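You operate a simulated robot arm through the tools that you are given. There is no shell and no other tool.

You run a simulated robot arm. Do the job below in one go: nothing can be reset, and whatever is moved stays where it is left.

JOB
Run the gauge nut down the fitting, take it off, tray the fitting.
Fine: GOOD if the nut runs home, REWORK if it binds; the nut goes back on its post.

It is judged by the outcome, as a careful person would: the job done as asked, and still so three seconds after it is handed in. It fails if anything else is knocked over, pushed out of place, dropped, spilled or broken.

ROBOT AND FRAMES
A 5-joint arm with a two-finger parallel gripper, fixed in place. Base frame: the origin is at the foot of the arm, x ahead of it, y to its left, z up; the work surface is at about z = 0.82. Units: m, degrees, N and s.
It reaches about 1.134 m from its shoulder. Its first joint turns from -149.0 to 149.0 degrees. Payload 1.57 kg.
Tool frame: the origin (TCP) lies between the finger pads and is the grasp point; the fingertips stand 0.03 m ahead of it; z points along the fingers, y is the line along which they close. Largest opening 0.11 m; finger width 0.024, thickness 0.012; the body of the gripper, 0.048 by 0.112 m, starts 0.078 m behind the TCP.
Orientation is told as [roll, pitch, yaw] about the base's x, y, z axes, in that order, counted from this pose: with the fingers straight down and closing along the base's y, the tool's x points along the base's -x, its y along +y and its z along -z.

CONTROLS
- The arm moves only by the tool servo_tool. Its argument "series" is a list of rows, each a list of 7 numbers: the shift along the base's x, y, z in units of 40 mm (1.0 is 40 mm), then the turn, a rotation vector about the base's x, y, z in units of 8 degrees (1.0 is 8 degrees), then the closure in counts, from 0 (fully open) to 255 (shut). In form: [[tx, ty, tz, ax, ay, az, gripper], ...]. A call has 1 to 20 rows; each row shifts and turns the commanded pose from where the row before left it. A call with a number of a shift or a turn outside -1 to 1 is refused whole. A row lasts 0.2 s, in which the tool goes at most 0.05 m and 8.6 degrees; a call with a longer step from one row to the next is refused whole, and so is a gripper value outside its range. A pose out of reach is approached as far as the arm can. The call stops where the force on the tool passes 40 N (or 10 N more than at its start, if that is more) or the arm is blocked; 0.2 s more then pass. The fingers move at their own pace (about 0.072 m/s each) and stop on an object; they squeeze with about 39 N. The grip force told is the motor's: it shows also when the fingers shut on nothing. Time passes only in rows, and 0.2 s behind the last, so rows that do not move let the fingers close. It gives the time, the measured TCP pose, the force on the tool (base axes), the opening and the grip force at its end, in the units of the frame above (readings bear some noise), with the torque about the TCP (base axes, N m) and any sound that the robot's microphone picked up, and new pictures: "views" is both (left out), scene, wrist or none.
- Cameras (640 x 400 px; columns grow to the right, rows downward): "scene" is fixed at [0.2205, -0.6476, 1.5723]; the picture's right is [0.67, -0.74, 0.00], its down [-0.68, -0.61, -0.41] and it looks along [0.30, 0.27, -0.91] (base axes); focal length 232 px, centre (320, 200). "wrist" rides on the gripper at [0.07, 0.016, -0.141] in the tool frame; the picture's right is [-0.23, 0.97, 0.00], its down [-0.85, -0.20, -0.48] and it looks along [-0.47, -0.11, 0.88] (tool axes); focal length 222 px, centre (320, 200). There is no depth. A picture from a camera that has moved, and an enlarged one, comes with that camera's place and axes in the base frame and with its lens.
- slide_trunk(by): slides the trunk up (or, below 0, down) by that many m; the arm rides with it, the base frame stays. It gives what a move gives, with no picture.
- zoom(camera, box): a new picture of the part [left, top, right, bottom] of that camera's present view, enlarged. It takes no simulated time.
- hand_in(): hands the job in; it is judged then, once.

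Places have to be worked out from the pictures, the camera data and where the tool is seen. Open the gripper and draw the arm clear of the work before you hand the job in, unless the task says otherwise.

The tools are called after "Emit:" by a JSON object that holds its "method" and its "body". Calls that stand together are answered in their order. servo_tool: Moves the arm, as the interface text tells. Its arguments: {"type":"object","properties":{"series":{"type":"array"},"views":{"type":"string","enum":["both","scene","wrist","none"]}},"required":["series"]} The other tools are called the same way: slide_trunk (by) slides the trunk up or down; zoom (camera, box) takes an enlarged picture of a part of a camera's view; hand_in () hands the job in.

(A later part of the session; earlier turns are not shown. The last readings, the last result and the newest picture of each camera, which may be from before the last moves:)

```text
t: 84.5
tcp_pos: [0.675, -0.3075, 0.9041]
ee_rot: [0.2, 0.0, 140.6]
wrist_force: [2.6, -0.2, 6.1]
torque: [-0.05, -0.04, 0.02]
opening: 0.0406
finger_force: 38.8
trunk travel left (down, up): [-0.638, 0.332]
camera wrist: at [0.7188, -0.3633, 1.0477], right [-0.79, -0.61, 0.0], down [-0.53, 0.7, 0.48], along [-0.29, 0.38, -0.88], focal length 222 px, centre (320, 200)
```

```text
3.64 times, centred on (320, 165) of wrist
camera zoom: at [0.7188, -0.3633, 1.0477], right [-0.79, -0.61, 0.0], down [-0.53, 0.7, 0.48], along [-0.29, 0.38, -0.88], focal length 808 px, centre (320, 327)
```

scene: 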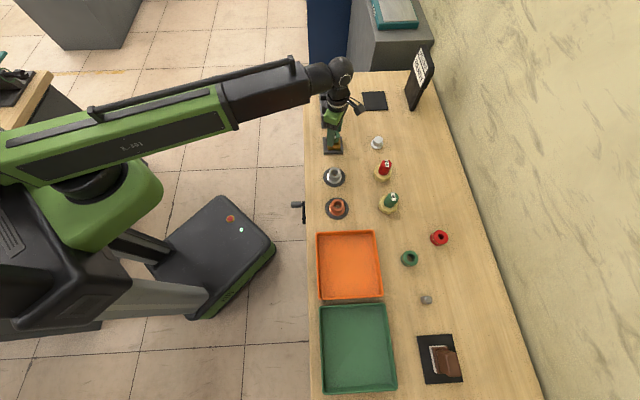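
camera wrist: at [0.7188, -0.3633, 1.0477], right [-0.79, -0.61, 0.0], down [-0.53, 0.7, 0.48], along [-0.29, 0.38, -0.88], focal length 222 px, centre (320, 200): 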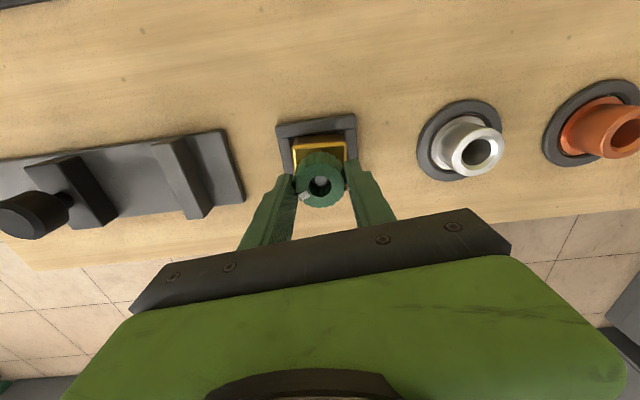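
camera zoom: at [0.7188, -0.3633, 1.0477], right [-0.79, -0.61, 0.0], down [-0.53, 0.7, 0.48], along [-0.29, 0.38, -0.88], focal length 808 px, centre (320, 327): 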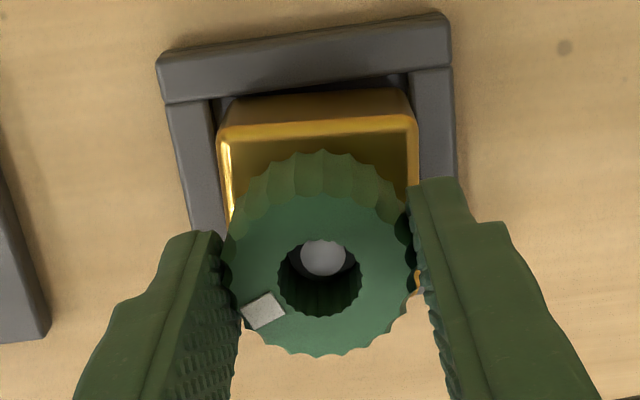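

Contact again with 6 N and low side force. I'll turn 40° steps clockwise with matched feed (about 0.7 mm per 40°), tracking torque.

Emit:
{"method": "servo_tool", "body": {"series": [[0, 0, 0, 0, 0, -1, 255], [0, 0, 0, 0, 0, -1, 255], [0, 0, 0, 0, 0, -1, 255], [0, 0, 0, 0, 0, -1, 255], [0, 0, 0, 0, 0, -1, 255]], "views": "none"}}

Emit:
{"method": "slide_trunk", "body": {"by": -0.0007}}

Emit:
{"method": "servo_tool", "body": {"series": [[0, 0, 0, 0, 0, -1, 255], [0, 0, 0, 0, 0, -1, 255], [0, 0, 0, 0, 0, -1, 255], [0, 0, 0, 0, 0, -1, 255], [0, 0, 0, 0, 0, -1, 255]], "views": "none"}}

Emit:
{"method": "slide_trunk", "body": {"by": -0.0007}}

Emit:
{"method": "servo_tool", "body": {"series": [[0, 0, 0, 0, 0, -1, 255], [0, 0, 0, 0, 0, -1, 255], [0, 0, 0, 0, 0, -1, 255], [0, 0, 0, 0, 0, -1, 255], [0, 0, 0, 0, 0, -1, 255]], "views": "wrist"}}

Emit:
{"method": "zoom", "body": {"camera": "wrist", "box": [260, 110, 380, 220]}}

```text
t: 85.7
tcp_pos: [0.6753, -0.3077, 0.9044]
ee_rot: [0.1, 0.0, 100.6]
wrist_force: [0.8, -0.2, 0.5]
torque: [0.01, -0.02, 0.03]
opening: 0.0407
finger_force: 39.2
trunk travel left (down, up): [-0.638, 0.332]
```

```text
t: 86.2
tcp_pos: [0.6754, -0.3064, 0.9029]
ee_rot: [0.3, 0.0, 100.5]
wrist_force: [1.6, 0.4, 6.3]
torque: [-0.04, -0.1, -0.03]
opening: 0.041
finger_force: 38.9
trunk travel left (down, up): [-0.637, 0.333]
```

```text
t: 87.4
tcp_pos: [0.6736, -0.307, 0.9042]
ee_rot: [0.1, 0.1, 60.6]
wrist_force: [0.0, -0.7, 0.3]
torque: [-0.03, -0.01, 0.01]
opening: 0.0407
finger_force: 39.0
trunk travel left (down, up): [-0.637, 0.333]
```

```text
t: 87.9
tcp_pos: [0.6748, -0.3075, 0.9026]
ee_rot: [0.2, 0.0, 60.6]
wrist_force: [0.9, -0.4, 7.7]
torque: [-0.03, -0.05, -0.02]
opening: 0.0407
finger_force: 39.2
trunk travel left (down, up): [-0.636, 0.334]
```

```text
t: 89.1
tcp_pos: [0.6751, -0.3064, 0.9022]
ee_rot: [0.1, 0.0, 20.5]
wrist_force: [0.7, 0.4, 1.3]
torque: [-0.01, -0.01, -0.01]
opening: 0.0409
finger_force: 39.1
trunk travel left (down, up): [-0.636, 0.334]
camera wrist: at [0.6039, -0.3164, 1.046], right [-0.13, 0.99, 0.0], down [0.87, 0.11, 0.48], along [0.47, 0.06, -0.88], focal length 222 px, centre (320, 200)
```

wrist: 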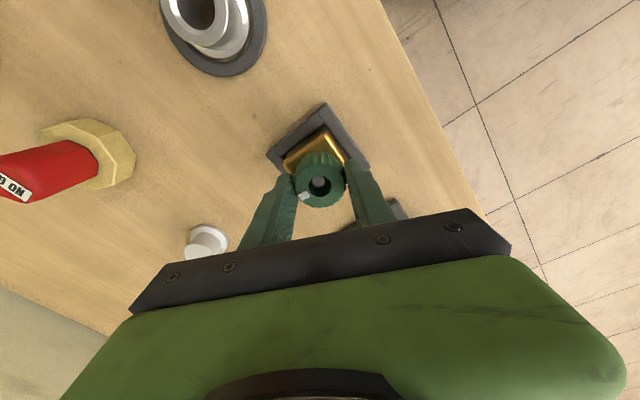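

```text
3.64 times, centred on (320, 165) of wrist
camera zoom: at [0.6039, -0.3164, 1.046], right [-0.13, 0.99, 0.0], down [0.87, 0.11, 0.48], along [0.47, 0.06, -0.88], focal length 808 px, centre (320, 327)
```

zoom: 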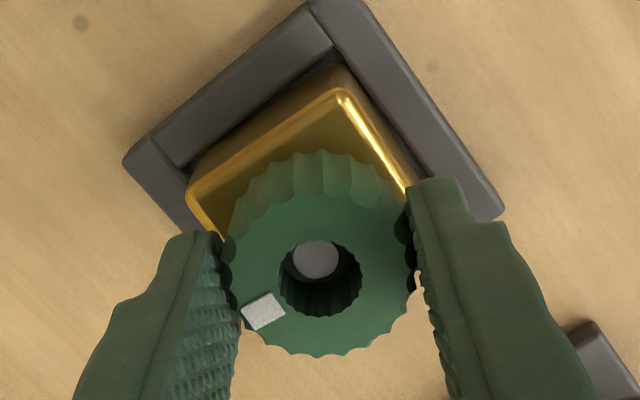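

Clean run so far: 120° turned with near-zero torque and side force, and the mark is fixed in the grip. I'll continue the same way.

Emit:
{"method": "slide_trunk", "body": {"by": -0.0007}}

Emit:
{"method": "servo_tool", "body": {"series": [[0, 0, 0, 0, 0, -1, 255], [0, 0, 0, 0, 0, -1, 255], [0, 0, 0, 0, 0, -1, 255]], "views": "none"}}

Emit:
{"method": "servo_tool", "body": {"series": [[0, 0, 0, 0, 0, -1, 255], [0, 0, 0, 0, 0, -1, 255]], "views": "none"}}

Emit:
{"method": "slide_trunk", "body": {"by": -0.0006}}

Emit:
{"method": "servo_tool", "body": {"series": [[0, 0, 0, 0, 0, -1, 255], [0, 0, 0, 0, 0, -1, 255]], "views": "none"}}

Emit:
{"method": "servo_tool", "body": {"series": [[0, 0, 0, 0, 0, -1, 255], [0, 0, 0, 0, 0, -1, 255]], "views": "wrist"}}

Emit:
{"method": "zoom", "body": {"camera": "wrist", "box": [260, 110, 380, 220]}}

Emit:
{"method": "zoom", "body": {"camera": "scene", "box": [326, 132, 342, 148]}}

```text
t: 89.6
tcp_pos: [0.6742, -0.3068, 0.902]
ee_rot: [0.2, -0.1, 20.6]
wrist_force: [2.4, -0.6, 6.9]
torque: [-0.08, -0.11, 0.02]
opening: 0.0409
finger_force: 39.1
trunk travel left (down, up): [-0.636, 0.334]
```

```text
t: 90.4
tcp_pos: [0.6756, -0.3071, 0.9031]
ee_rot: [0.2, 0.1, -3.4]
wrist_force: [0.6, -1.2, 5.2]
torque: [-0.06, -0.05, -0.01]
opening: 0.0407
finger_force: 38.9
trunk travel left (down, up): [-0.636, 0.334]
```

```text
t: 91.0
tcp_pos: [0.6761, -0.3074, 0.9026]
ee_rot: [0.2, 0.0, -19.5]
wrist_force: [0.0, 0.2, 2.3]
torque: [0.01, 0.01, 0.0]
opening: 0.0407
finger_force: 38.8
trunk travel left (down, up): [-0.636, 0.334]
```

```text
t: 91.5
tcp_pos: [0.675, -0.3071, 0.9028]
ee_rot: [0.3, -0.1, -19.4]
wrist_force: [1.3, -0.8, 7.0]
torque: [-0.08, -0.01, -0.03]
opening: 0.0409
finger_force: 39.2
trunk travel left (down, up): [-0.635, 0.335]
```

```text
t: 92.1
tcp_pos: [0.6739, -0.3079, 0.9015]
ee_rot: [0.3, 0.0, -35.5]
wrist_force: [1.5, 1.0, 5.7]
torque: [-0.05, -0.09, 0.01]
opening: 0.0405
finger_force: 39.2
trunk travel left (down, up): [-0.635, 0.335]
```

```text
t: 92.7
tcp_pos: [0.6741, -0.3082, 0.9017]
ee_rot: [0.2, -0.1, -51.5]
wrist_force: [-0.3, -0.7, 2.0]
torque: [-0.05, 0.07, 0.02]
opening: 0.0409
finger_force: 39.3
trunk travel left (down, up): [-0.635, 0.335]
camera wrist: at [0.6438, -0.2433, 1.0448], right [0.9, 0.43, 0.0], down [0.37, -0.79, 0.48], along [0.21, -0.43, -0.88], focal length 222 px, centre (320, 200)
```

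wrist: 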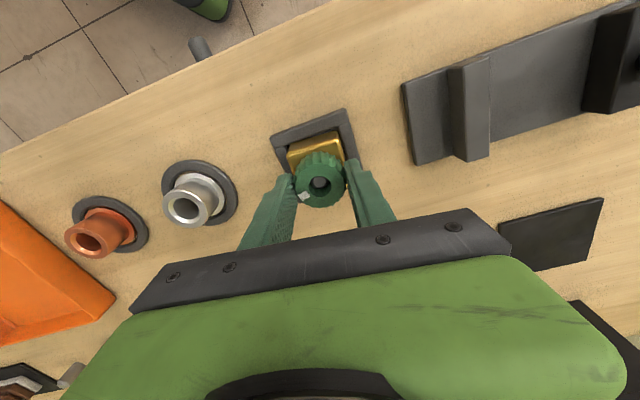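

```text
3.64 times, centred on (320, 165) of wrist
camera zoom: at [0.6438, -0.2433, 1.0448], right [0.9, 0.43, 0.0], down [0.37, -0.79, 0.48], along [0.21, -0.43, -0.88], focal length 808 px, centre (320, 327)
```

zoom: 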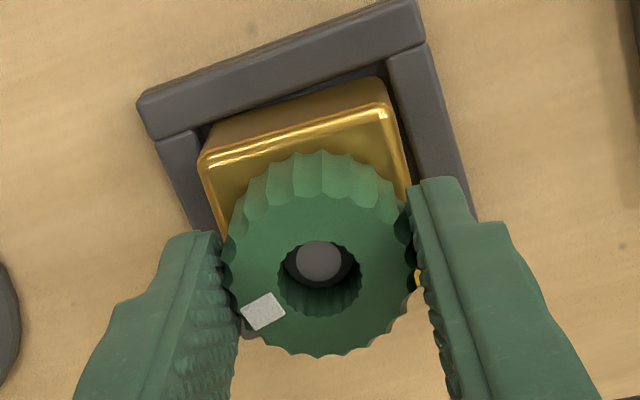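

```text
16.00 times, centred on (334, 140) of scene
camera zoom: at [0.2205, -0.6476, 1.5723], right [0.67, -0.74, 0.0], down [-0.68, -0.61, -0.41], along [0.3, 0.27, -0.91], focal length 3720 px, centre (96, 1160)
```

zoom: 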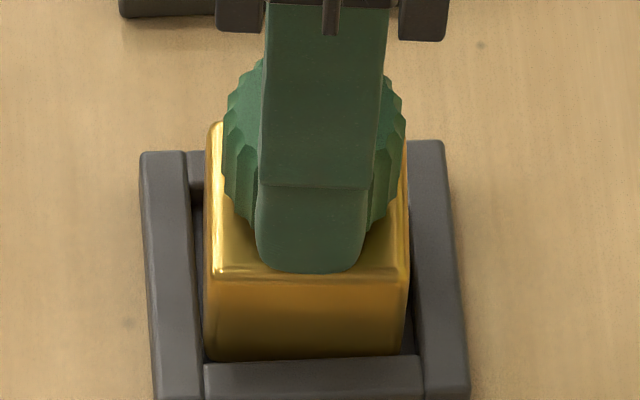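

192° turned with torque still near zero; the earlier stop was about 15° ahead of this angle. I'll proceed in 16° steps and watch the torque.

Emit:
{"method": "servo_tool", "body": {"series": [[0, 0, 0, 0, 0, -1, 255], [0, 0, 0, 0, 0, -1, 255]], "views": "none"}}

Emit:
{"method": "slide_trunk", "body": {"by": -0.0005}}

Emit:
{"method": "servo_tool", "body": {"series": [[0, 0, 0, 0, 0, -1, 255], [0, 0, 0, 0, 0, -1, 255]], "views": "none"}}

Emit:
{"method": "servo_tool", "body": {"series": [[0, 0, 0, 0, 0, -1, 255], [0, 0, 0, 0, 0, -1, 255]], "views": "wrist"}}

Emit:
{"method": "zoom", "body": {"camera": "wrist", "box": [260, 110, 380, 220]}}

```text
t: 93.3
tcp_pos: [0.6755, -0.3082, 0.902]
ee_rot: [0.3, 0.0, -67.5]
wrist_force: [-0.2, 0.1, 1.4]
torque: [-0.03, 0.03, 0.02]
opening: 0.0407
finger_force: 39.0
trunk travel left (down, up): [-0.635, 0.335]
```

```text
t: 93.8
tcp_pos: [0.6756, -0.3089, 0.9015]
ee_rot: [0.3, 0.0, -67.4]
wrist_force: [1.4, -1.3, 6.7]
torque: [-0.07, 0.03, 0.02]
opening: 0.0407
finger_force: 39.0
trunk travel left (down, up): [-0.635, 0.335]
```

```text
t: 94.4
tcp_pos: [0.6743, -0.3083, 0.902]
ee_rot: [0.3, 0.1, -83.5]
wrist_force: [-0.1, -1.0, 5.8]
torque: [-0.04, 0.04, 0.06]
opening: 0.0409
finger_force: 38.3
trunk travel left (down, up): [-0.635, 0.335]
```

```text
t: 95.0
tcp_pos: [0.6756, -0.3075, 0.9023]
ee_rot: [0.2, 0.0, -99.5]
wrist_force: [0.9, -1.5, 7.0]
torque: [-0.09, 0.07, 0.07]
opening: 0.0407
finger_force: 38.8
trunk travel left (down, up): [-0.635, 0.335]
camera wrist: at [0.702, -0.2412, 1.0445], right [0.92, -0.38, 0.0], down [-0.34, -0.81, 0.48], along [-0.18, -0.44, -0.88], focal length 222 px, centre (320, 200)
```

wrist: 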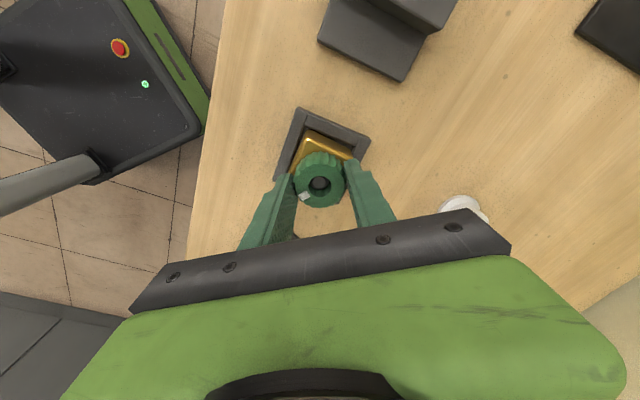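

```text
3.64 times, centred on (320, 165) of wrist
camera zoom: at [0.702, -0.2412, 1.0445], right [0.92, -0.38, 0.0], down [-0.34, -0.81, 0.48], along [-0.18, -0.44, -0.88], focal length 808 px, centre (320, 327)
```

zoom: 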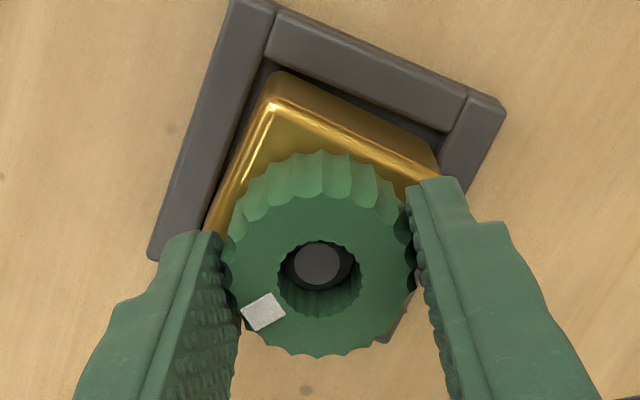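

The nut kept turning past the earlier stop angle but the axial force stopped falling, so it may no longer be descending. I'll turn another 16° twice and look closely at the nut's height and the fitting.

Emit:
{"method": "servo_tool", "body": {"series": [[0, 0, 0, 0, 0, -1, 255], [0, 0, 0, 0, 0, -1, 255]], "views": "none"}}

Emit:
{"method": "servo_tool", "body": {"series": [[0, 0, 0, 0, 0, -1, 255], [0, 0, 0, 0, 0, -1, 255]], "views": "wrist"}}

Emit:
{"method": "zoom", "body": {"camera": "wrist", "box": [260, 110, 380, 220]}}

Emit:
{"method": "zoom", "body": {"camera": "scene", "box": [326, 132, 342, 148]}}

```text
t: 95.6
tcp_pos: [0.6743, -0.3081, 0.9019]
ee_rot: [0.1, 0.0, -115.4]
wrist_force: [-0.3, -0.6, 5.7]
torque: [-0.01, 0.08, 0.02]
opening: 0.0406
finger_force: 39.5
trunk travel left (down, up): [-0.635, 0.335]
```

```text
t: 96.2
tcp_pos: [0.6759, -0.3088, 0.9021]
ee_rot: [0.3, 0.0, -131.4]
wrist_force: [-1.1, -1.2, 5.6]
torque: [-0.03, 0.1, 0.01]
opening: 0.0408
finger_force: 38.9
trunk travel left (down, up): [-0.635, 0.335]
camera wrist: at [0.733, -0.2658, 1.0445], right [0.58, -0.82, 0.0], down [-0.72, -0.51, 0.48], along [-0.39, -0.28, -0.88], focal length 222 px, centre (320, 200)
```

wrist: 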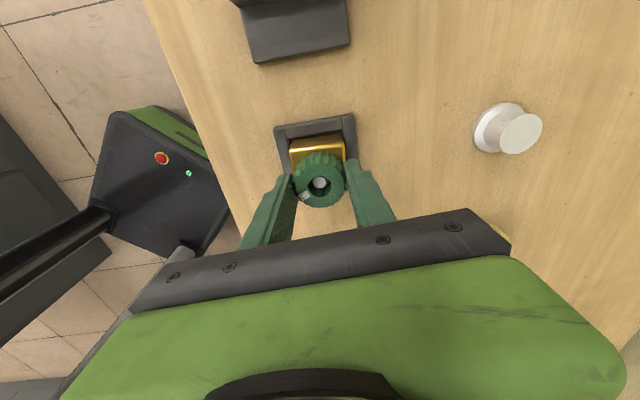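

```text
3.64 times, centred on (320, 165) of wrist
camera zoom: at [0.733, -0.2658, 1.0445], right [0.58, -0.82, 0.0], down [-0.72, -0.51, 0.48], along [-0.39, -0.28, -0.88], focal length 808 px, centre (320, 327)
```

zoom: 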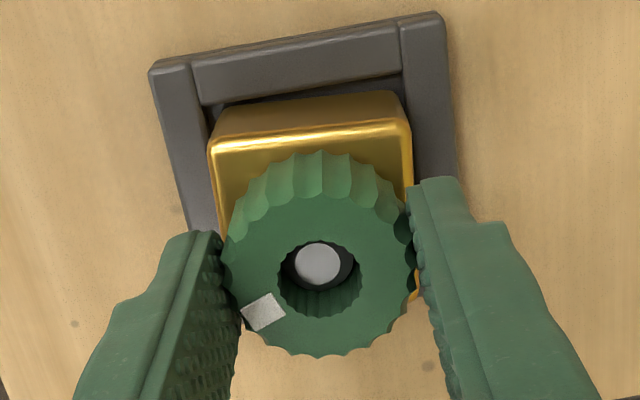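

```text
16.00 times, centred on (334, 140) of scene
camera zoom: at [0.2205, -0.6476, 1.5723], right [0.67, -0.74, 0.0], down [-0.68, -0.61, -0.41], along [0.3, 0.27, -0.91], focal length 3720 px, centre (96, 1160)
```

zoom: 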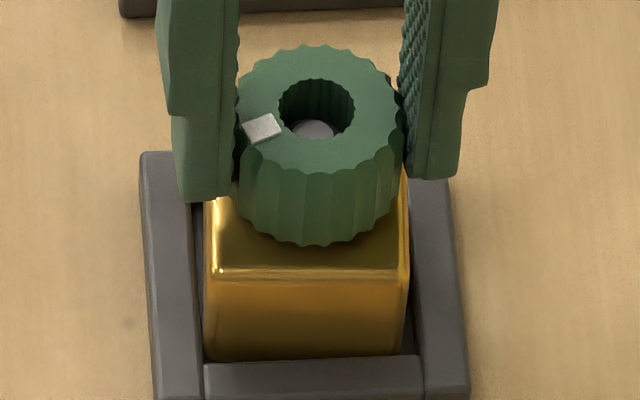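

The nut turns freely (0.01 N·m) and has passed the earlier stop, with the stud now ~5.6 mm below the nut's top versus 6.6 mm before. I'll feed a little more and keep turning within the remaining spin range.

Emit:
{"method": "slide_trunk", "body": {"by": -0.0005}}

Emit:
{"method": "servo_tool", "body": {"series": [[0, 0, 0, 0, 0, -1, 255], [0, 0, 0, 0, 0, -1, 255], [0, 0, 0, 0, 0, -1, 255]], "views": "none"}}

Emit:
{"method": "servo_tool", "body": {"series": [[0, 0, 0, 0, 0, -1, 255], [0, 0, 0, 0, 0, -1, 255], [0, 0, 0, 0, 0, -1, 255]], "views": "wrist"}}

Emit:
{"method": "zoom", "body": {"camera": "wrist", "box": [260, 110, 380, 220]}}

Emit:
{"method": "zoom", "body": {"camera": "scene", "box": [326, 132, 342, 148]}}

```text
t: 96.7
tcp_pos: [0.6756, -0.3069, 0.901]
ee_rot: [0.3, 0.0, -131.4]
wrist_force: [0.3, -2.5, 11.3]
torque: [-0.02, 0.05, -0.01]
opening: 0.0407
finger_force: 39.1
trunk travel left (down, up): [-0.634, 0.336]
```

```text
t: 97.5
tcp_pos: [0.6754, -0.3082, 0.9015]
ee_rot: [0.3, 0.1, -155.6]
wrist_force: [-0.8, -3.0, 11.3]
torque: [-0.07, 0.14, 0.02]
opening: 0.0411
finger_force: 39.7
trunk travel left (down, up): [-0.634, 0.336]
```

```text
t: 98.3
tcp_pos: [0.6745, -0.3076, 0.9018]
ee_rot: [0.1, 0.0, -179.5]
wrist_force: [-1.7, -1.2, 9.6]
torque: [0.02, 0.08, 0.02]
opening: 0.0407
finger_force: 39.1
trunk travel left (down, up): [-0.634, 0.336]
camera wrist: at [0.7448, -0.3224, 1.0444], right [-0.22, -0.98, 0.0], down [-0.86, 0.19, 0.48], along [-0.47, 0.1, -0.88], focal length 222 px, centre (320, 200)
```

wrist: 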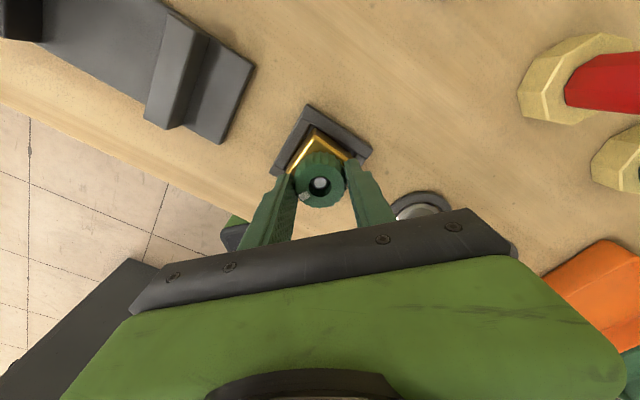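

```text
3.64 times, centred on (320, 165) of wrist
camera zoom: at [0.7448, -0.3224, 1.0444], right [-0.22, -0.98, 0.0], down [-0.86, 0.19, 0.48], along [-0.47, 0.1, -0.88], focal length 808 px, centre (320, 327)
```

zoom: 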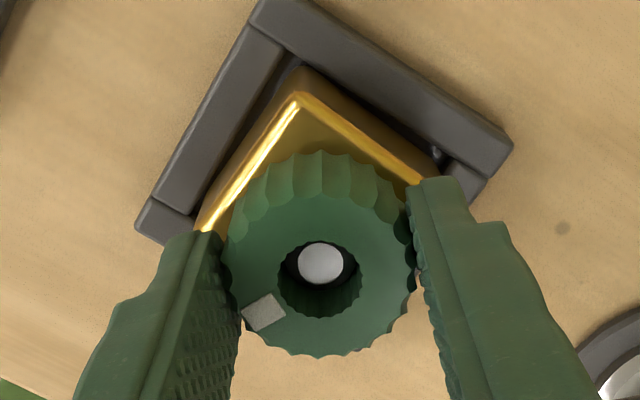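

```text
16.00 times, centred on (334, 140) of scene
camera zoom: at [0.2205, -0.6476, 1.5723], right [0.67, -0.74, 0.0], down [-0.68, -0.61, -0.41], along [0.3, 0.27, -0.91], focal length 3720 px, centre (96, 1160)
```

zoom: 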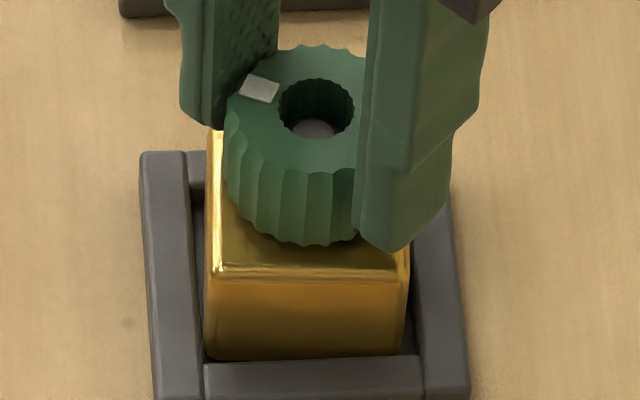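

The nut turned 320° in all, yet its height stopped changing after ~200° (same depth as the first stop, ~5.6 mm short of the block). I'll test whether the thread is actually engaged by easing the trunk up slightly and watching for a pull.

Emit:
{"method": "slide_trunk", "body": {"by": 0.001}}

Emit:
{"method": "slide_trunk", "body": {"by": 0.0007}}

Emit:
{"method": "slide_trunk", "body": {"by": 0.0007}}

Emit:
{"method": "zoom", "body": {"camera": "wrist", "box": [260, 110, 380, 220]}}

```text
t: 98.8
tcp_pos: [0.6751, -0.3076, 0.9011]
ee_rot: [0.2, -0.1, -179.4]
wrist_force: [0.0, 0.2, 0.7]
torque: [0.01, 0.03, 0.01]
opening: 0.0406
finger_force: 38.7
trunk travel left (down, up): [-0.635, 0.335]
```

```text
t: 99.3
tcp_pos: [0.6757, -0.3078, 0.903]
ee_rot: [0.2, 0.0, -179.5]
wrist_force: [-0.7, -0.9, -0.5]
torque: [-0.02, 0.02, 0.01]
opening: 0.041
finger_force: 39.1
trunk travel left (down, up): [-0.636, 0.334]
```

```text
t: 99.8
tcp_pos: [0.675, -0.3081, 0.9034]
ee_rot: [0.3, 0.0, -179.5]
wrist_force: [-0.5, 0.8, -0.7]
torque: [0.02, -0.02, 0.02]
opening: 0.0407
finger_force: 39.0
trunk travel left (down, up): [-0.636, 0.334]
```

```text
3.64 times, centred on (320, 165) of wrist
camera zoom: at [0.7456, -0.3226, 1.0461], right [-0.22, -0.98, 0.0], down [-0.86, 0.19, 0.48], along [-0.47, 0.1, -0.88], focal length 808 px, centre (320, 327)
```

zoom: 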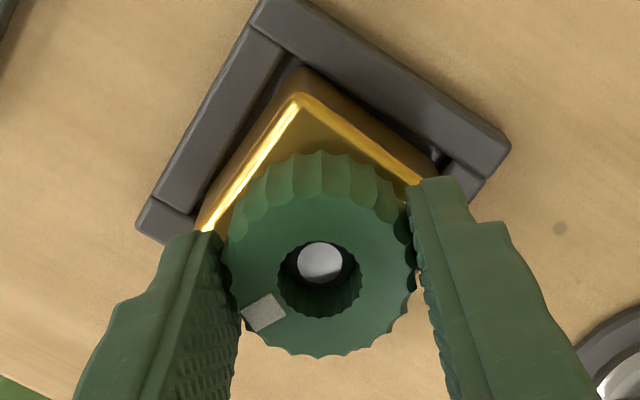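

Lifting 1.7 mm meets no resistance, so I'll keep easing up to see whether the thread holds (backlash) or the nut is simply loose.

Emit:
{"method": "slide_trunk", "body": {"by": 0.001}}

Emit:
{"method": "slide_trunk", "body": {"by": 0.001}}

Emit:
{"method": "slide_trunk", "body": {"by": 0.001}}

Emit:
{"method": "slide_trunk", "body": {"by": 0.001}}

Emit:
{"method": "zoom", "body": {"camera": "scene", "box": [326, 132, 342, 148]}}

Emit:
{"method": "zoom", "body": {"camera": "wrist", "box": [260, 110, 380, 220]}}

```text
t: 100.3
tcp_pos: [0.676, -0.3085, 0.9056]
ee_rot: [0.2, 0.0, -179.4]
wrist_force: [-0.7, 0.1, 0.1]
torque: [0.01, 0.01, -0.03]
opening: 0.0407
finger_force: 39.0
trunk travel left (down, up): [-0.637, 0.333]
```

```text
t: 100.8
tcp_pos: [0.6761, -0.3085, 0.9053]
ee_rot: [0.3, 0.0, -179.4]
wrist_force: [-0.2, 0.4, -1.0]
torque: [-0.02, -0.02, -0.04]
opening: 0.0409
finger_force: 38.9
trunk travel left (down, up): [-0.638, 0.332]
```

```text
t: 101.4
tcp_pos: [0.6764, -0.3078, 0.9057]
ee_rot: [0.3, 0.0, -179.3]
wrist_force: [-0.2, 0.0, -1.1]
torque: [0.03, 0.0, 0.01]
opening: 0.0409
finger_force: 39.0
trunk travel left (down, up): [-0.639, 0.331]
```

```text
t: 101.9
tcp_pos: [0.6755, -0.3082, 0.9064]
ee_rot: [0.2, 0.1, -179.4]
wrist_force: [-0.1, -0.2, -1.3]
torque: [-0.02, 0.0, -0.01]
opening: 0.0407
finger_force: 39.1
trunk travel left (down, up): [-0.64, 0.33]
```

```text
16.00 times, centred on (334, 140) of scene
camera zoom: at [0.2205, -0.6476, 1.5723], right [0.67, -0.74, 0.0], down [-0.68, -0.61, -0.41], along [0.3, 0.27, -0.91], focal length 3720 px, centre (96, 1160)
```

zoom: 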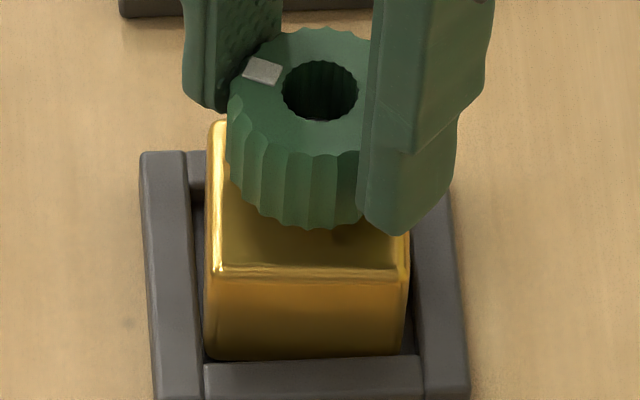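

```text
3.64 times, centred on (320, 165) of wrist
camera zoom: at [0.7456, -0.3226, 1.0501], right [-0.22, -0.98, 0.0], down [-0.86, 0.19, 0.48], along [-0.47, 0.1, -0.88], focal length 808 px, centre (320, 327)
```

zoom: 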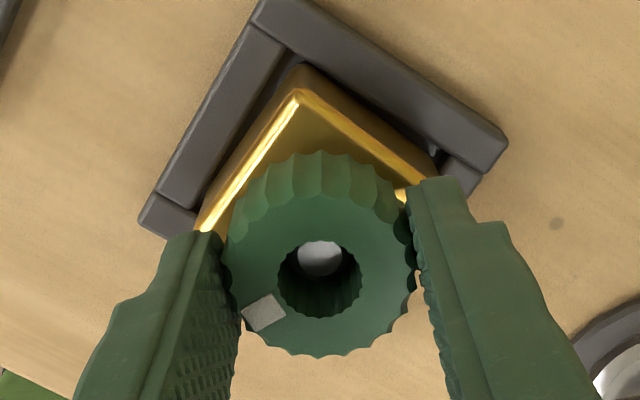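

The nut lifted off completely with no resistance, so in this second run it ended up not engaged. I'll lower it again without turning to find exactly where it first lands.

Emit:
{"method": "slide_trunk", "body": {"by": -0.0015}}

Emit:
{"method": "slide_trunk", "body": {"by": -0.001}}

Emit:
{"method": "slide_trunk", "body": {"by": -0.001}}

Emit:
{"method": "slide_trunk", "body": {"by": -0.001}}

Emit:
{"method": "zoom", "body": {"camera": "wrist", "box": [260, 110, 380, 220]}}

```text
t: 102.4
tcp_pos: [0.6759, -0.3077, 0.9064]
ee_rot: [0.3, 0.0, -179.4]
wrist_force: [-0.2, 0.2, 0.4]
torque: [-0.02, 0.03, 0.0]
opening: 0.0406
finger_force: 39.2
trunk travel left (down, up): [-0.639, 0.331]
```

```text
t: 102.9
tcp_pos: [0.6746, -0.309, 0.9054]
ee_rot: [0.3, 0.0, -179.4]
wrist_force: [-0.7, -0.8, -0.1]
torque: [-0.01, -0.04, 0.0]
opening: 0.0408
finger_force: 38.7
trunk travel left (down, up): [-0.638, 0.332]
```

```text
t: 103.4
tcp_pos: [0.6765, -0.3083, 0.9039]
ee_rot: [0.2, 0.0, -179.4]
wrist_force: [-0.7, -0.2, -0.4]
torque: [-0.02, 0.03, -0.02]
opening: 0.0406
finger_force: 39.0
trunk travel left (down, up): [-0.637, 0.333]
```

```text
t: 103.9
tcp_pos: [0.6742, -0.3081, 0.9032]
ee_rot: [0.3, 0.0, -179.4]
wrist_force: [0.7, -0.6, -0.5]
torque: [-0.01, -0.02, 0.01]
opening: 0.0407
finger_force: 39.1
trunk travel left (down, up): [-0.636, 0.334]
```

```text
3.64 times, centred on (320, 165) of wrist
camera zoom: at [0.7455, -0.3226, 1.0456], right [-0.22, -0.98, 0.0], down [-0.86, 0.19, 0.48], along [-0.47, 0.1, -0.88], focal length 808 px, centre (320, 327)
```

zoom: 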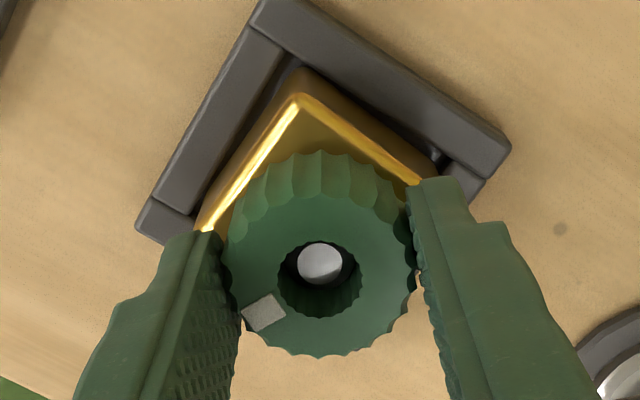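

The nut drops freely to the same low level without turning, so its resting height depends on its past rotation and possibly a collar at the stud's foot. I'll lift the nut well clear and study the stud itself before judging.

Emit:
{"method": "slide_trunk", "body": {"by": 0.06}}

Emit:
{"method": "zoom", "body": {"camera": "scene", "box": [328, 132, 342, 148]}}

Emit:
{"method": "zoom", "body": {"camera": "wrist", "box": [290, 120, 350, 170]}}

Emit:
{"method": "zoom", "body": {"camera": "scene", "box": [310, 100, 370, 160]}}

```text
t: 104.9
tcp_pos: [0.6751, -0.3073, 0.9629]
ee_rot: [0.2, 0.0, -179.4]
wrist_force: [0.9, 0.4, -0.3]
torque: [0.0, 0.03, 0.02]
opening: 0.0407
finger_force: 38.7
trunk travel left (down, up): [-0.696, 0.274]
```

```text
16.00 times, centred on (335, 140) of scene
camera zoom: at [0.2205, -0.6476, 1.5723], right [0.67, -0.74, 0.0], down [-0.68, -0.61, -0.41], along [0.3, 0.27, -0.91], focal length 3720 px, centre (80, 1160)
```

zoom: 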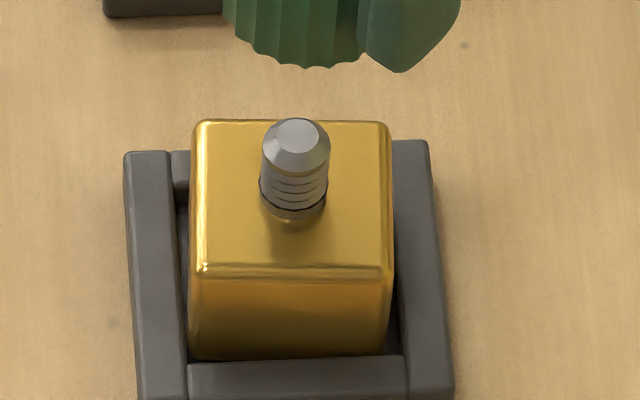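

```text
8.00 times, centred on (320, 145) of wrist
camera zoom: at [0.7456, -0.3226, 1.1055], right [-0.22, -0.98, 0.0], down [-0.86, 0.19, 0.48], along [-0.47, 0.1, -0.88], focal length 1777 px, centre (320, 640)
```

zoom: 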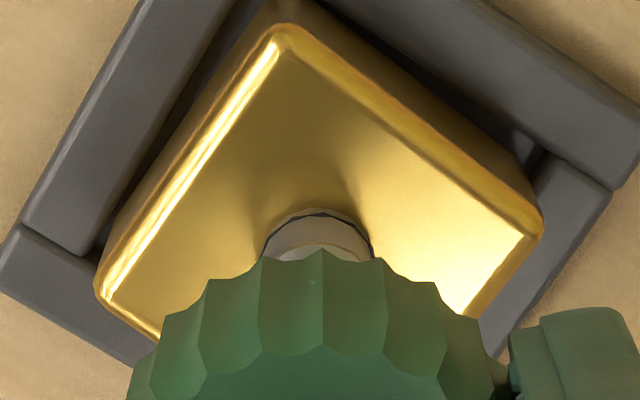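

```text
6.67 times, centred on (340, 130) of scene
camera zoom: at [0.2205, -0.6476, 1.5723], right [0.67, -0.74, 0.0], down [-0.68, -0.61, -0.41], along [0.3, 0.27, -0.91], focal length 1550 px, centre (187, 667)
```

zoom: 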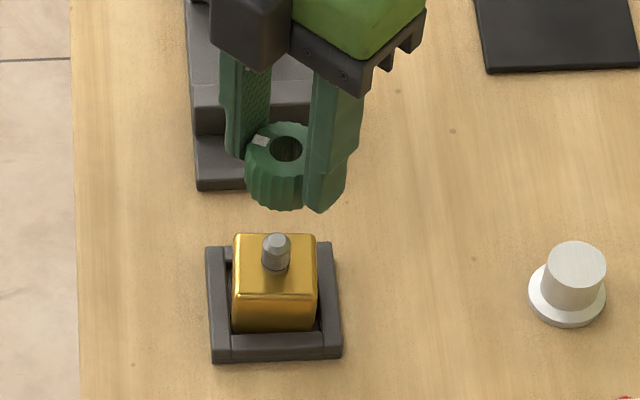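

With the nut raised, the stud shows a chamfered tip, thread rings, a dark relief line and a short foot, with no wide collar. I'll shift the gripper 35 mm aside for a close wrist-camera look at the stud.

Emit:
{"method": "servo_tool", "body": {"series": [[-0.85, 0.18, 0, 0, 0, 0, 255], [0, 0, 0, 0, 0, 0, 255]], "views": "wrist"}}

Emit:
{"method": "zoom", "body": {"camera": "wrist", "box": [295, 80, 345, 130]}}

Emit:
{"method": "zoom", "body": {"camera": "wrist", "box": [305, 100, 335, 120]}}

```text
t: 105.5
tcp_pos: [0.6412, -0.3007, 0.9629]
ee_rot: [0.2, -0.1, -179.4]
wrist_force: [0.8, -1.1, -1.5]
torque: [-0.02, -0.01, 0.01]
opening: 0.0407
finger_force: 39.6
trunk travel left (down, up): [-0.696, 0.274]
camera wrist: at [0.711, -0.3144, 1.1055], right [-0.22, -0.98, 0.0], down [-0.86, 0.19, 0.48], along [-0.47, 0.1, -0.88], focal length 222 px, centre (320, 200)
```

wrist: 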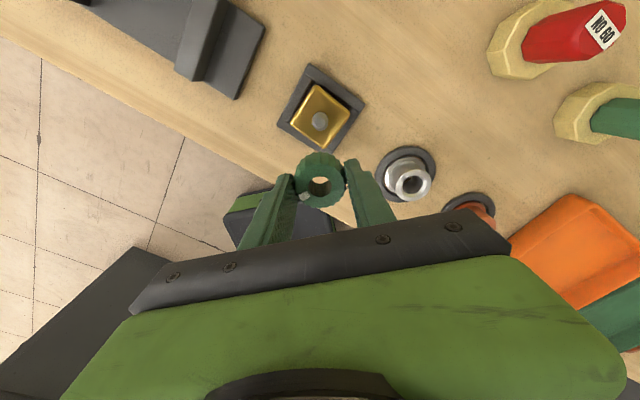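

```text
8.00 times, centred on (320, 105) of wrist
camera zoom: at [0.711, -0.3144, 1.1055], right [-0.22, -0.98, 0.0], down [-0.86, 0.19, 0.48], along [-0.47, 0.1, -0.88], focal length 1777 px, centre (320, 960)
```

zoom: 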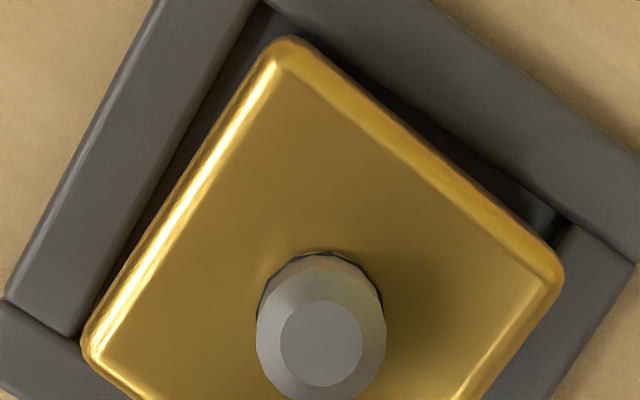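

```text
16.00 times, centred on (320, 110) of wrist
camera zoom: at [0.711, -0.3144, 1.1055], right [-0.22, -0.98, 0.0], down [-0.86, 0.19, 0.48], along [-0.47, 0.1, -0.88], focal length 3554 px, centre (320, 1640)
```

zoom: 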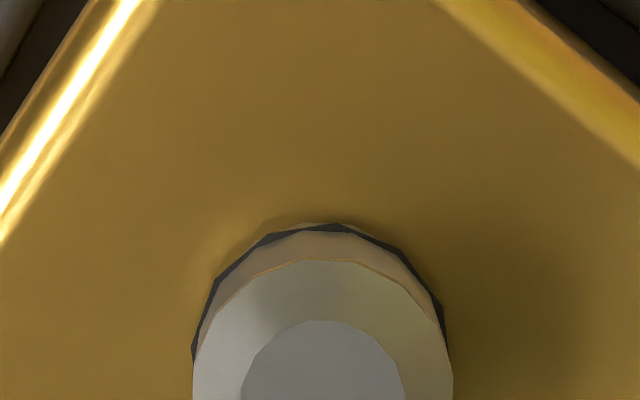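

The stud has a plain foot with a thin dark ring about 5 mm above the block, so seating isn't obvious. I'll go back over the stud axis and spin up to yaw ~119° (the first run's starting angle) for a careful third run from fully off.

Emit:
{"method": "servo_tool", "body": {"series": [[0.43, -0.1, 0, 0, 0, 1, 255], [0.43, -0.1, 0, 0, 0, 1, 255], [0, 0, 0, 0, 0, 1, 255], [0, 0, 0, 0, 0, 1, 255], [0, 0, 0, 0, 0, 1, 255], [0, 0, 0, 0, 0, 1, 255], [0, 0, 0, 0, 0, 1, 255], [0, 0, 0, 0, 0, 1, 255], [0, 0, 0, 0, 0, 1, 255], [0, 0, 0, 0, 0, 1, 255], [0, 0, 0, 0, 0, 1, 255], [0, 0, 0, 0, 0, 1, 255], [0, 0, 0, 0, 0, 1, 255], [0, 0, 0, 0, 0, 1, 255], [0, 0, 0, 0, 0, 1, 255], [0, 0, 0, 0, 0, 1, 255], [0, 0, 0, 0, 0, 1, 255], [0, 0, 0, 0, 0, 1, 255], [0, 0, 0, 0, 0, 1, 255], [0, 0, 0, 0, 0, 1, 255]], "views": "none"}}

Emit:
{"method": "servo_tool", "body": {"series": [[0, 0, 0, 0, 0, 1, 255], [0, 0, 0, 0, 0, 1, 255], [0, 0, 0, 0, 0, 1, 255], [0, 0, 0, 0, 0, 1, 255], [0, 0, 0, 0, 0, 1, 255], [0, 0, 0, 0, 0, 1, 255], [0, 0, 0, 0, 0, 1, 255], [0, 0, 0, 0, 0, 1, 255], [0, 0, 0, 0, 0, 1, 255], [0, 0, 0, 0, 0, 1, 255], [0, 0, 0, 0, 0, 1, 255], [0, 0, 0, 0, 0, 1, 255], [0, 0, 0, 0, 0, 1, 255], [0, 0, 0, 0, 0, 1, 255], [0, 0, 0, 0, 0, 1, 255], [0, 0, 0, 0, 0, 1, 255], [0, 0, 0, 0, 0, 1, 255], [0, 0, 0, 0, 0, 0, 255]], "views": "wrist"}}

Emit:
{"method": "zoom", "body": {"camera": "wrist", "box": [290, 120, 350, 170]}}

Emit:
{"method": "zoom", "body": {"camera": "scene", "box": [322, 120, 352, 150]}}

```text
t: 109.7
tcp_pos: [0.6768, -0.3072, 0.9635]
ee_rot: [0.2, -0.1, -19.3]
wrist_force: [-0.6, 0.2, -0.3]
torque: [-0.02, -0.01, 0.0]
opening: 0.0405
finger_force: 39.6
trunk travel left (down, up): [-0.696, 0.274]
```

```text
t: 113.5
tcp_pos: [0.6765, -0.3084, 0.9636]
ee_rot: [0.1, -0.1, 116.7]
wrist_force: [0.5, 0.1, -0.8]
torque: [0.0, 0.01, -0.03]
opening: 0.0406
finger_force: 39.2
trunk travel left (down, up): [-0.696, 0.274]
camera wrist: at [0.6937, -0.3776, 1.1056], right [-0.97, -0.23, 0.0], down [-0.2, 0.85, 0.48], along [-0.12, 0.46, -0.88], focal length 222 px, centre (320, 200)
```

wrist: 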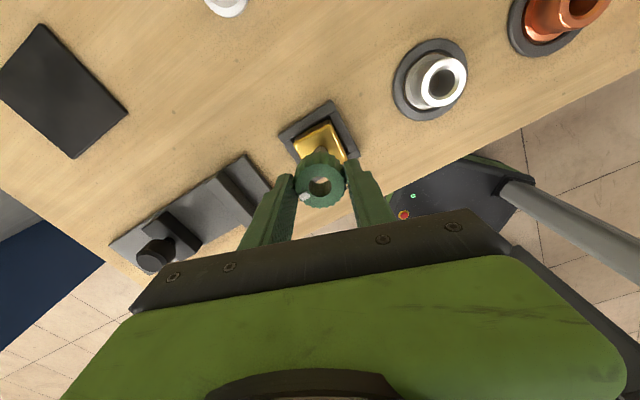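

```text
8.00 times, centred on (320, 145) of wrist
camera zoom: at [0.6937, -0.3776, 1.1056], right [-0.97, -0.23, 0.0], down [-0.2, 0.85, 0.48], along [-0.12, 0.46, -0.88], focal length 1777 px, centre (320, 640)
```

zoom: 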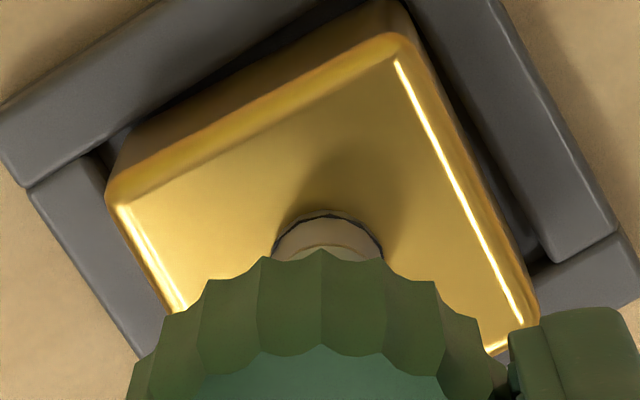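

```text
13.33 times, centred on (337, 135) of scene
camera zoom: at [0.2205, -0.6476, 1.5723], right [0.67, -0.74, 0.0], down [-0.68, -0.61, -0.41], along [0.3, 0.27, -0.91], focal length 3100 px, centre (93, 1067)
```

zoom: 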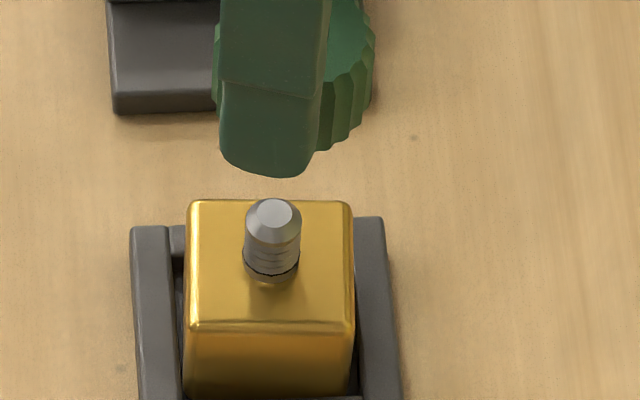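

I'm at yaw 117° over the stud with a 1 mm offset to correct. I'll fix that and lower to just above the first-run contact height, then step down.

Emit:
{"method": "servo_tool", "body": {"series": [[-0.0275, 0.015, 0, 0, 0, 0, 255], [0, 0, 0, 0, 0, 0, 255]], "views": "none"}}

Emit:
{"method": "slide_trunk", "body": {"by": -0.035}}

Emit:
{"method": "slide_trunk", "body": {"by": -0.01}}

Emit:
{"method": "slide_trunk", "body": {"by": -0.005}}

Emit:
{"method": "zoom", "body": {"camera": "wrist", "box": [260, 110, 380, 220]}}

```text
t: 114.1
tcp_pos: [0.675, -0.3074, 0.9638]
ee_rot: [0.1, -0.1, 116.7]
wrist_force: [-0.2, 0.7, 0.1]
torque: [0.0, 0.03, 0.02]
opening: 0.0407
finger_force: 38.8
trunk travel left (down, up): [-0.696, 0.274]
```

```text
t: 114.9
tcp_pos: [0.6755, -0.3079, 0.9276]
ee_rot: [0.2, -0.1, 116.7]
wrist_force: [0.2, 0.0, -0.5]
torque: [-0.01, 0.0, 0.01]
opening: 0.0406
finger_force: 39.0
trunk travel left (down, up): [-0.661, 0.309]
```

```text
t: 115.5
tcp_pos: [0.6761, -0.308, 0.9174]
ee_rot: [0.2, 0.0, 116.5]
wrist_force: [-0.5, 0.2, -0.6]
torque: [0.02, 0.0, 0.01]
opening: 0.0408
finger_force: 38.5
trunk travel left (down, up): [-0.651, 0.319]
```

```text
t: 116.0
tcp_pos: [0.6749, -0.3079, 0.912]
ee_rot: [0.3, 0.0, 116.6]
wrist_force: [0.6, 0.0, -0.6]
torque: [-0.03, 0.01, 0.0]
opening: 0.0407
finger_force: 39.3
trunk travel left (down, up): [-0.646, 0.324]
```

```text
3.64 times, centred on (320, 165) of wrist
camera zoom: at [0.6925, -0.3773, 1.0555], right [-0.97, -0.23, 0.0], down [-0.2, 0.85, 0.48], along [-0.11, 0.46, -0.88], focal length 808 px, centre (320, 327)
```

zoom: 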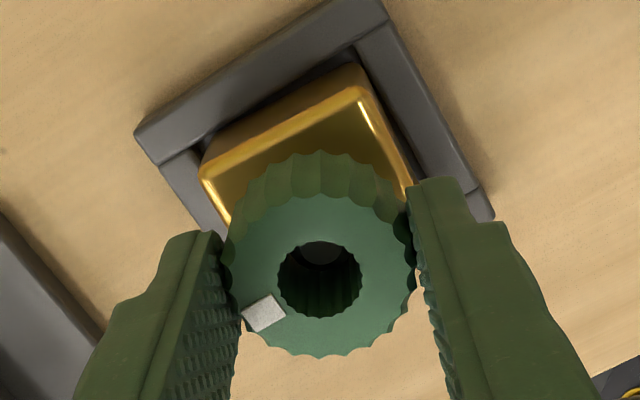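

The stud is entering the bore with no contact yet at camera z 1.0555. I'll step down watching for the first contact.

Emit:
{"method": "slide_trunk", "body": {"by": -0.003}}

Emit:
{"method": "slide_trunk", "body": {"by": -0.0015}}

Emit:
{"method": "slide_trunk", "body": {"by": -0.001}}

Emit:
{"method": "slide_trunk", "body": {"by": -0.001}}

Emit:
{"method": "slide_trunk", "body": {"by": -0.001}}

Emit:
{"method": "zoom", "body": {"camera": "wrist", "box": [260, 110, 380, 220]}}

```text
t: 116.5
tcp_pos: [0.6751, -0.3084, 0.91]
ee_rot: [0.1, 0.0, 116.6]
wrist_force: [-0.6, 0.2, 0.2]
torque: [-0.04, 0.03, -0.02]
opening: 0.0409
finger_force: 38.6
trunk travel left (down, up): [-0.643, 0.327]
```

```text
t: 117.0
tcp_pos: [0.6762, -0.3083, 0.9082]
ee_rot: [0.2, -0.1, 116.5]
wrist_force: [-0.6, 0.0, -0.5]
torque: [0.01, -0.02, -0.02]
opening: 0.0407
finger_force: 38.3
trunk travel left (down, up): [-0.641, 0.329]
```

```text
t: 117.6
tcp_pos: [0.6763, -0.309, 0.9071]
ee_rot: [0.2, 0.0, 116.6]
wrist_force: [-0.1, 0.8, -0.5]
torque: [0.02, 0.03, 0.01]
opening: 0.0411
finger_force: 39.1
trunk travel left (down, up): [-0.64, 0.33]
```

```text
t: 118.1
tcp_pos: [0.6746, -0.3087, 0.9066]
ee_rot: [0.3, 0.0, 116.6]
wrist_force: [0.1, -0.2, -0.5]
torque: [-0.01, 0.01, 0.02]
opening: 0.0407
finger_force: 38.9
trunk travel left (down, up): [-0.639, 0.331]
```

```text
t: 118.6
tcp_pos: [0.6761, -0.3085, 0.9055]
ee_rot: [0.2, 0.1, 116.5]
wrist_force: [-1.2, 0.0, -0.6]
torque: [0.03, 0.0, 0.02]
opening: 0.0404
finger_force: 39.3
trunk travel left (down, up): [-0.638, 0.332]
```

```text
3.64 times, centred on (320, 165) of wrist
camera zoom: at [0.6925, -0.3773, 1.0481], right [-0.97, -0.23, 0.0], down [-0.2, 0.85, 0.48], along [-0.11, 0.46, -0.88], focal length 808 px, centre (320, 327)
```

zoom: 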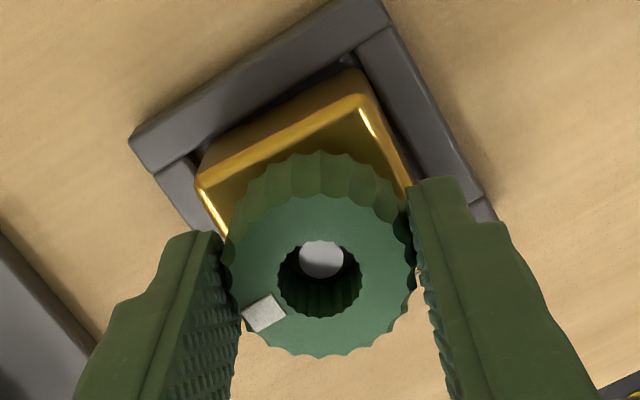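

Still no contact at 1.0481, lower than the first run's contact, so that first contact may have been misalignment. I'll continue stepping down.

Emit:
{"method": "slide_trunk", "body": {"by": -0.001}}

Emit:
{"method": "slide_trunk", "body": {"by": -0.001}}

Emit:
{"method": "slide_trunk", "body": {"by": -0.001}}

Emit:
{"method": "slide_trunk", "body": {"by": -0.0007}}

Emit:
{"method": "zoom", "body": {"camera": "wrist", "box": [260, 110, 380, 220]}}

```text
t: 119.1
tcp_pos: [0.6753, -0.3085, 0.9043]
ee_rot: [0.2, 0.0, 116.6]
wrist_force: [0.0, -0.5, -1.7]
torque: [0.02, -0.02, 0.01]
opening: 0.0407
finger_force: 39.0
trunk travel left (down, up): [-0.637, 0.333]
```

```text
t: 119.6
tcp_pos: [0.6758, -0.3074, 0.9037]
ee_rot: [0.2, 0.0, 116.6]
wrist_force: [-0.9, 2.5, -3.7]
torque: [0.12, 0.08, 0.03]
opening: 0.0406
finger_force: 39.5
trunk travel left (down, up): [-0.636, 0.334]
```

```text
t: 120.1
tcp_pos: [0.676, -0.3079, 0.9024]
ee_rot: [0.2, -0.1, 116.6]
wrist_force: [-1.1, 1.5, -4.3]
torque: [0.08, 0.03, 0.04]
opening: 0.0406
finger_force: 39.1
trunk travel left (down, up): [-0.635, 0.335]
```

```text
t: 120.6
tcp_pos: [0.6755, -0.3083, 0.9013]
ee_rot: [0.2, 0.0, 116.6]
wrist_force: [0.6, 0.1, 3.8]
torque: [0.1, -0.18, 0.02]
opening: 0.0409
finger_force: 38.9
trunk travel left (down, up): [-0.635, 0.335]
```

```text
3.64 times, centred on (320, 165) of wrist
camera zoom: at [0.6923, -0.3772, 1.0447], right [-0.97, -0.23, 0.0], down [-0.2, 0.85, 0.48], along [-0.11, 0.46, -0.88], focal length 808 px, centre (320, 327)
```

zoom: 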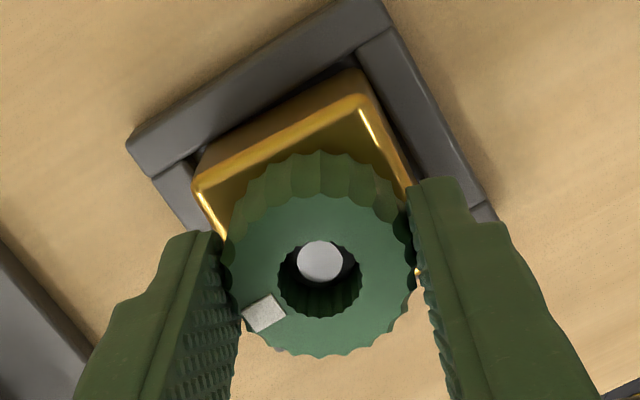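

Contact now comes at 1.0447 — about 5 mm lower than in run 1 at the same angle — preceded by a slight pull of -4 N, as also seen in run 1. I'll turn clockwise in small steps from here and read the torque.

Emit:
{"method": "servo_tool", "body": {"series": [[0, 0, 0, 0, 0, -1, 255], [0, 0, 0, 0, 0, -1, 255]], "views": "none"}}

Emit:
{"method": "servo_tool", "body": {"series": [[0, 0, 0, 0, 0, -1, 255], [0, 0, 0, 0, 0, -1, 255]], "views": "none"}}

Emit:
{"method": "servo_tool", "body": {"series": [[0, 0, 0, 0, 0, -1, 255], [0, 0, 0, 0, 0, -1, 255]], "views": "wrist"}}

Emit:
{"method": "zoom", "body": {"camera": "wrist", "box": [260, 110, 380, 220]}}

```text
t: 121.2
tcp_pos: [0.6763, -0.3086, 0.9015]
ee_rot: [0.2, 0.0, 100.5]
wrist_force: [2.8, 1.3, 1.7]
torque: [0.15, -0.26, 0.5]
opening: 0.0407
finger_force: 39.1
trunk travel left (down, up): [-0.635, 0.335]
```

```text
t: 121.8
tcp_pos: [0.675, -0.3083, 0.9019]
ee_rot: [0.2, 0.0, 84.5]
wrist_force: [4.4, 0.7, 1.0]
torque: [0.05, -0.21, 0.48]
opening: 0.0406
finger_force: 38.6
trunk travel left (down, up): [-0.635, 0.335]
```

```text
t: 122.4
tcp_pos: [0.6745, -0.3082, 0.9022]
ee_rot: [0.2, 0.1, 68.6]
wrist_force: [1.4, -1.1, -0.6]
torque: [-0.02, -0.13, 0.53]
opening: 0.0408
finger_force: 39.0
trunk travel left (down, up): [-0.635, 0.335]
camera wrist: at [0.635, -0.3667, 1.0443], right [-0.82, 0.57, 0.0], down [0.5, 0.72, 0.48], along [0.27, 0.39, -0.88], focal length 222 px, centre (320, 200)
```

wrist: 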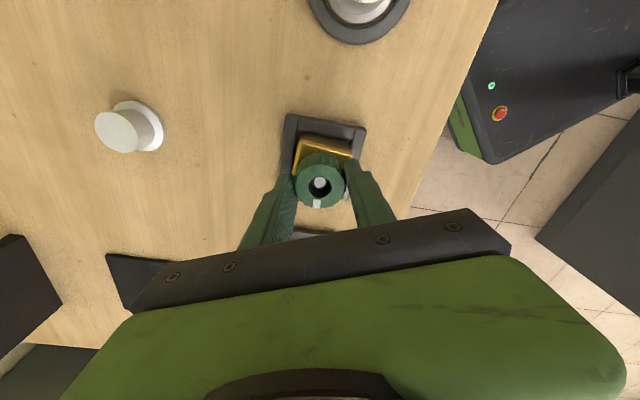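

```text
3.64 times, centred on (320, 165) of wrist
camera zoom: at [0.635, -0.3667, 1.0443], right [-0.82, 0.57, 0.0], down [0.5, 0.72, 0.48], along [0.27, 0.39, -0.88], focal length 808 px, centre (320, 327)
```

zoom: 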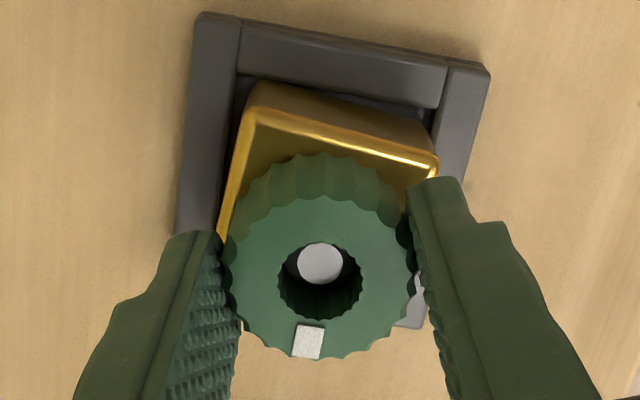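

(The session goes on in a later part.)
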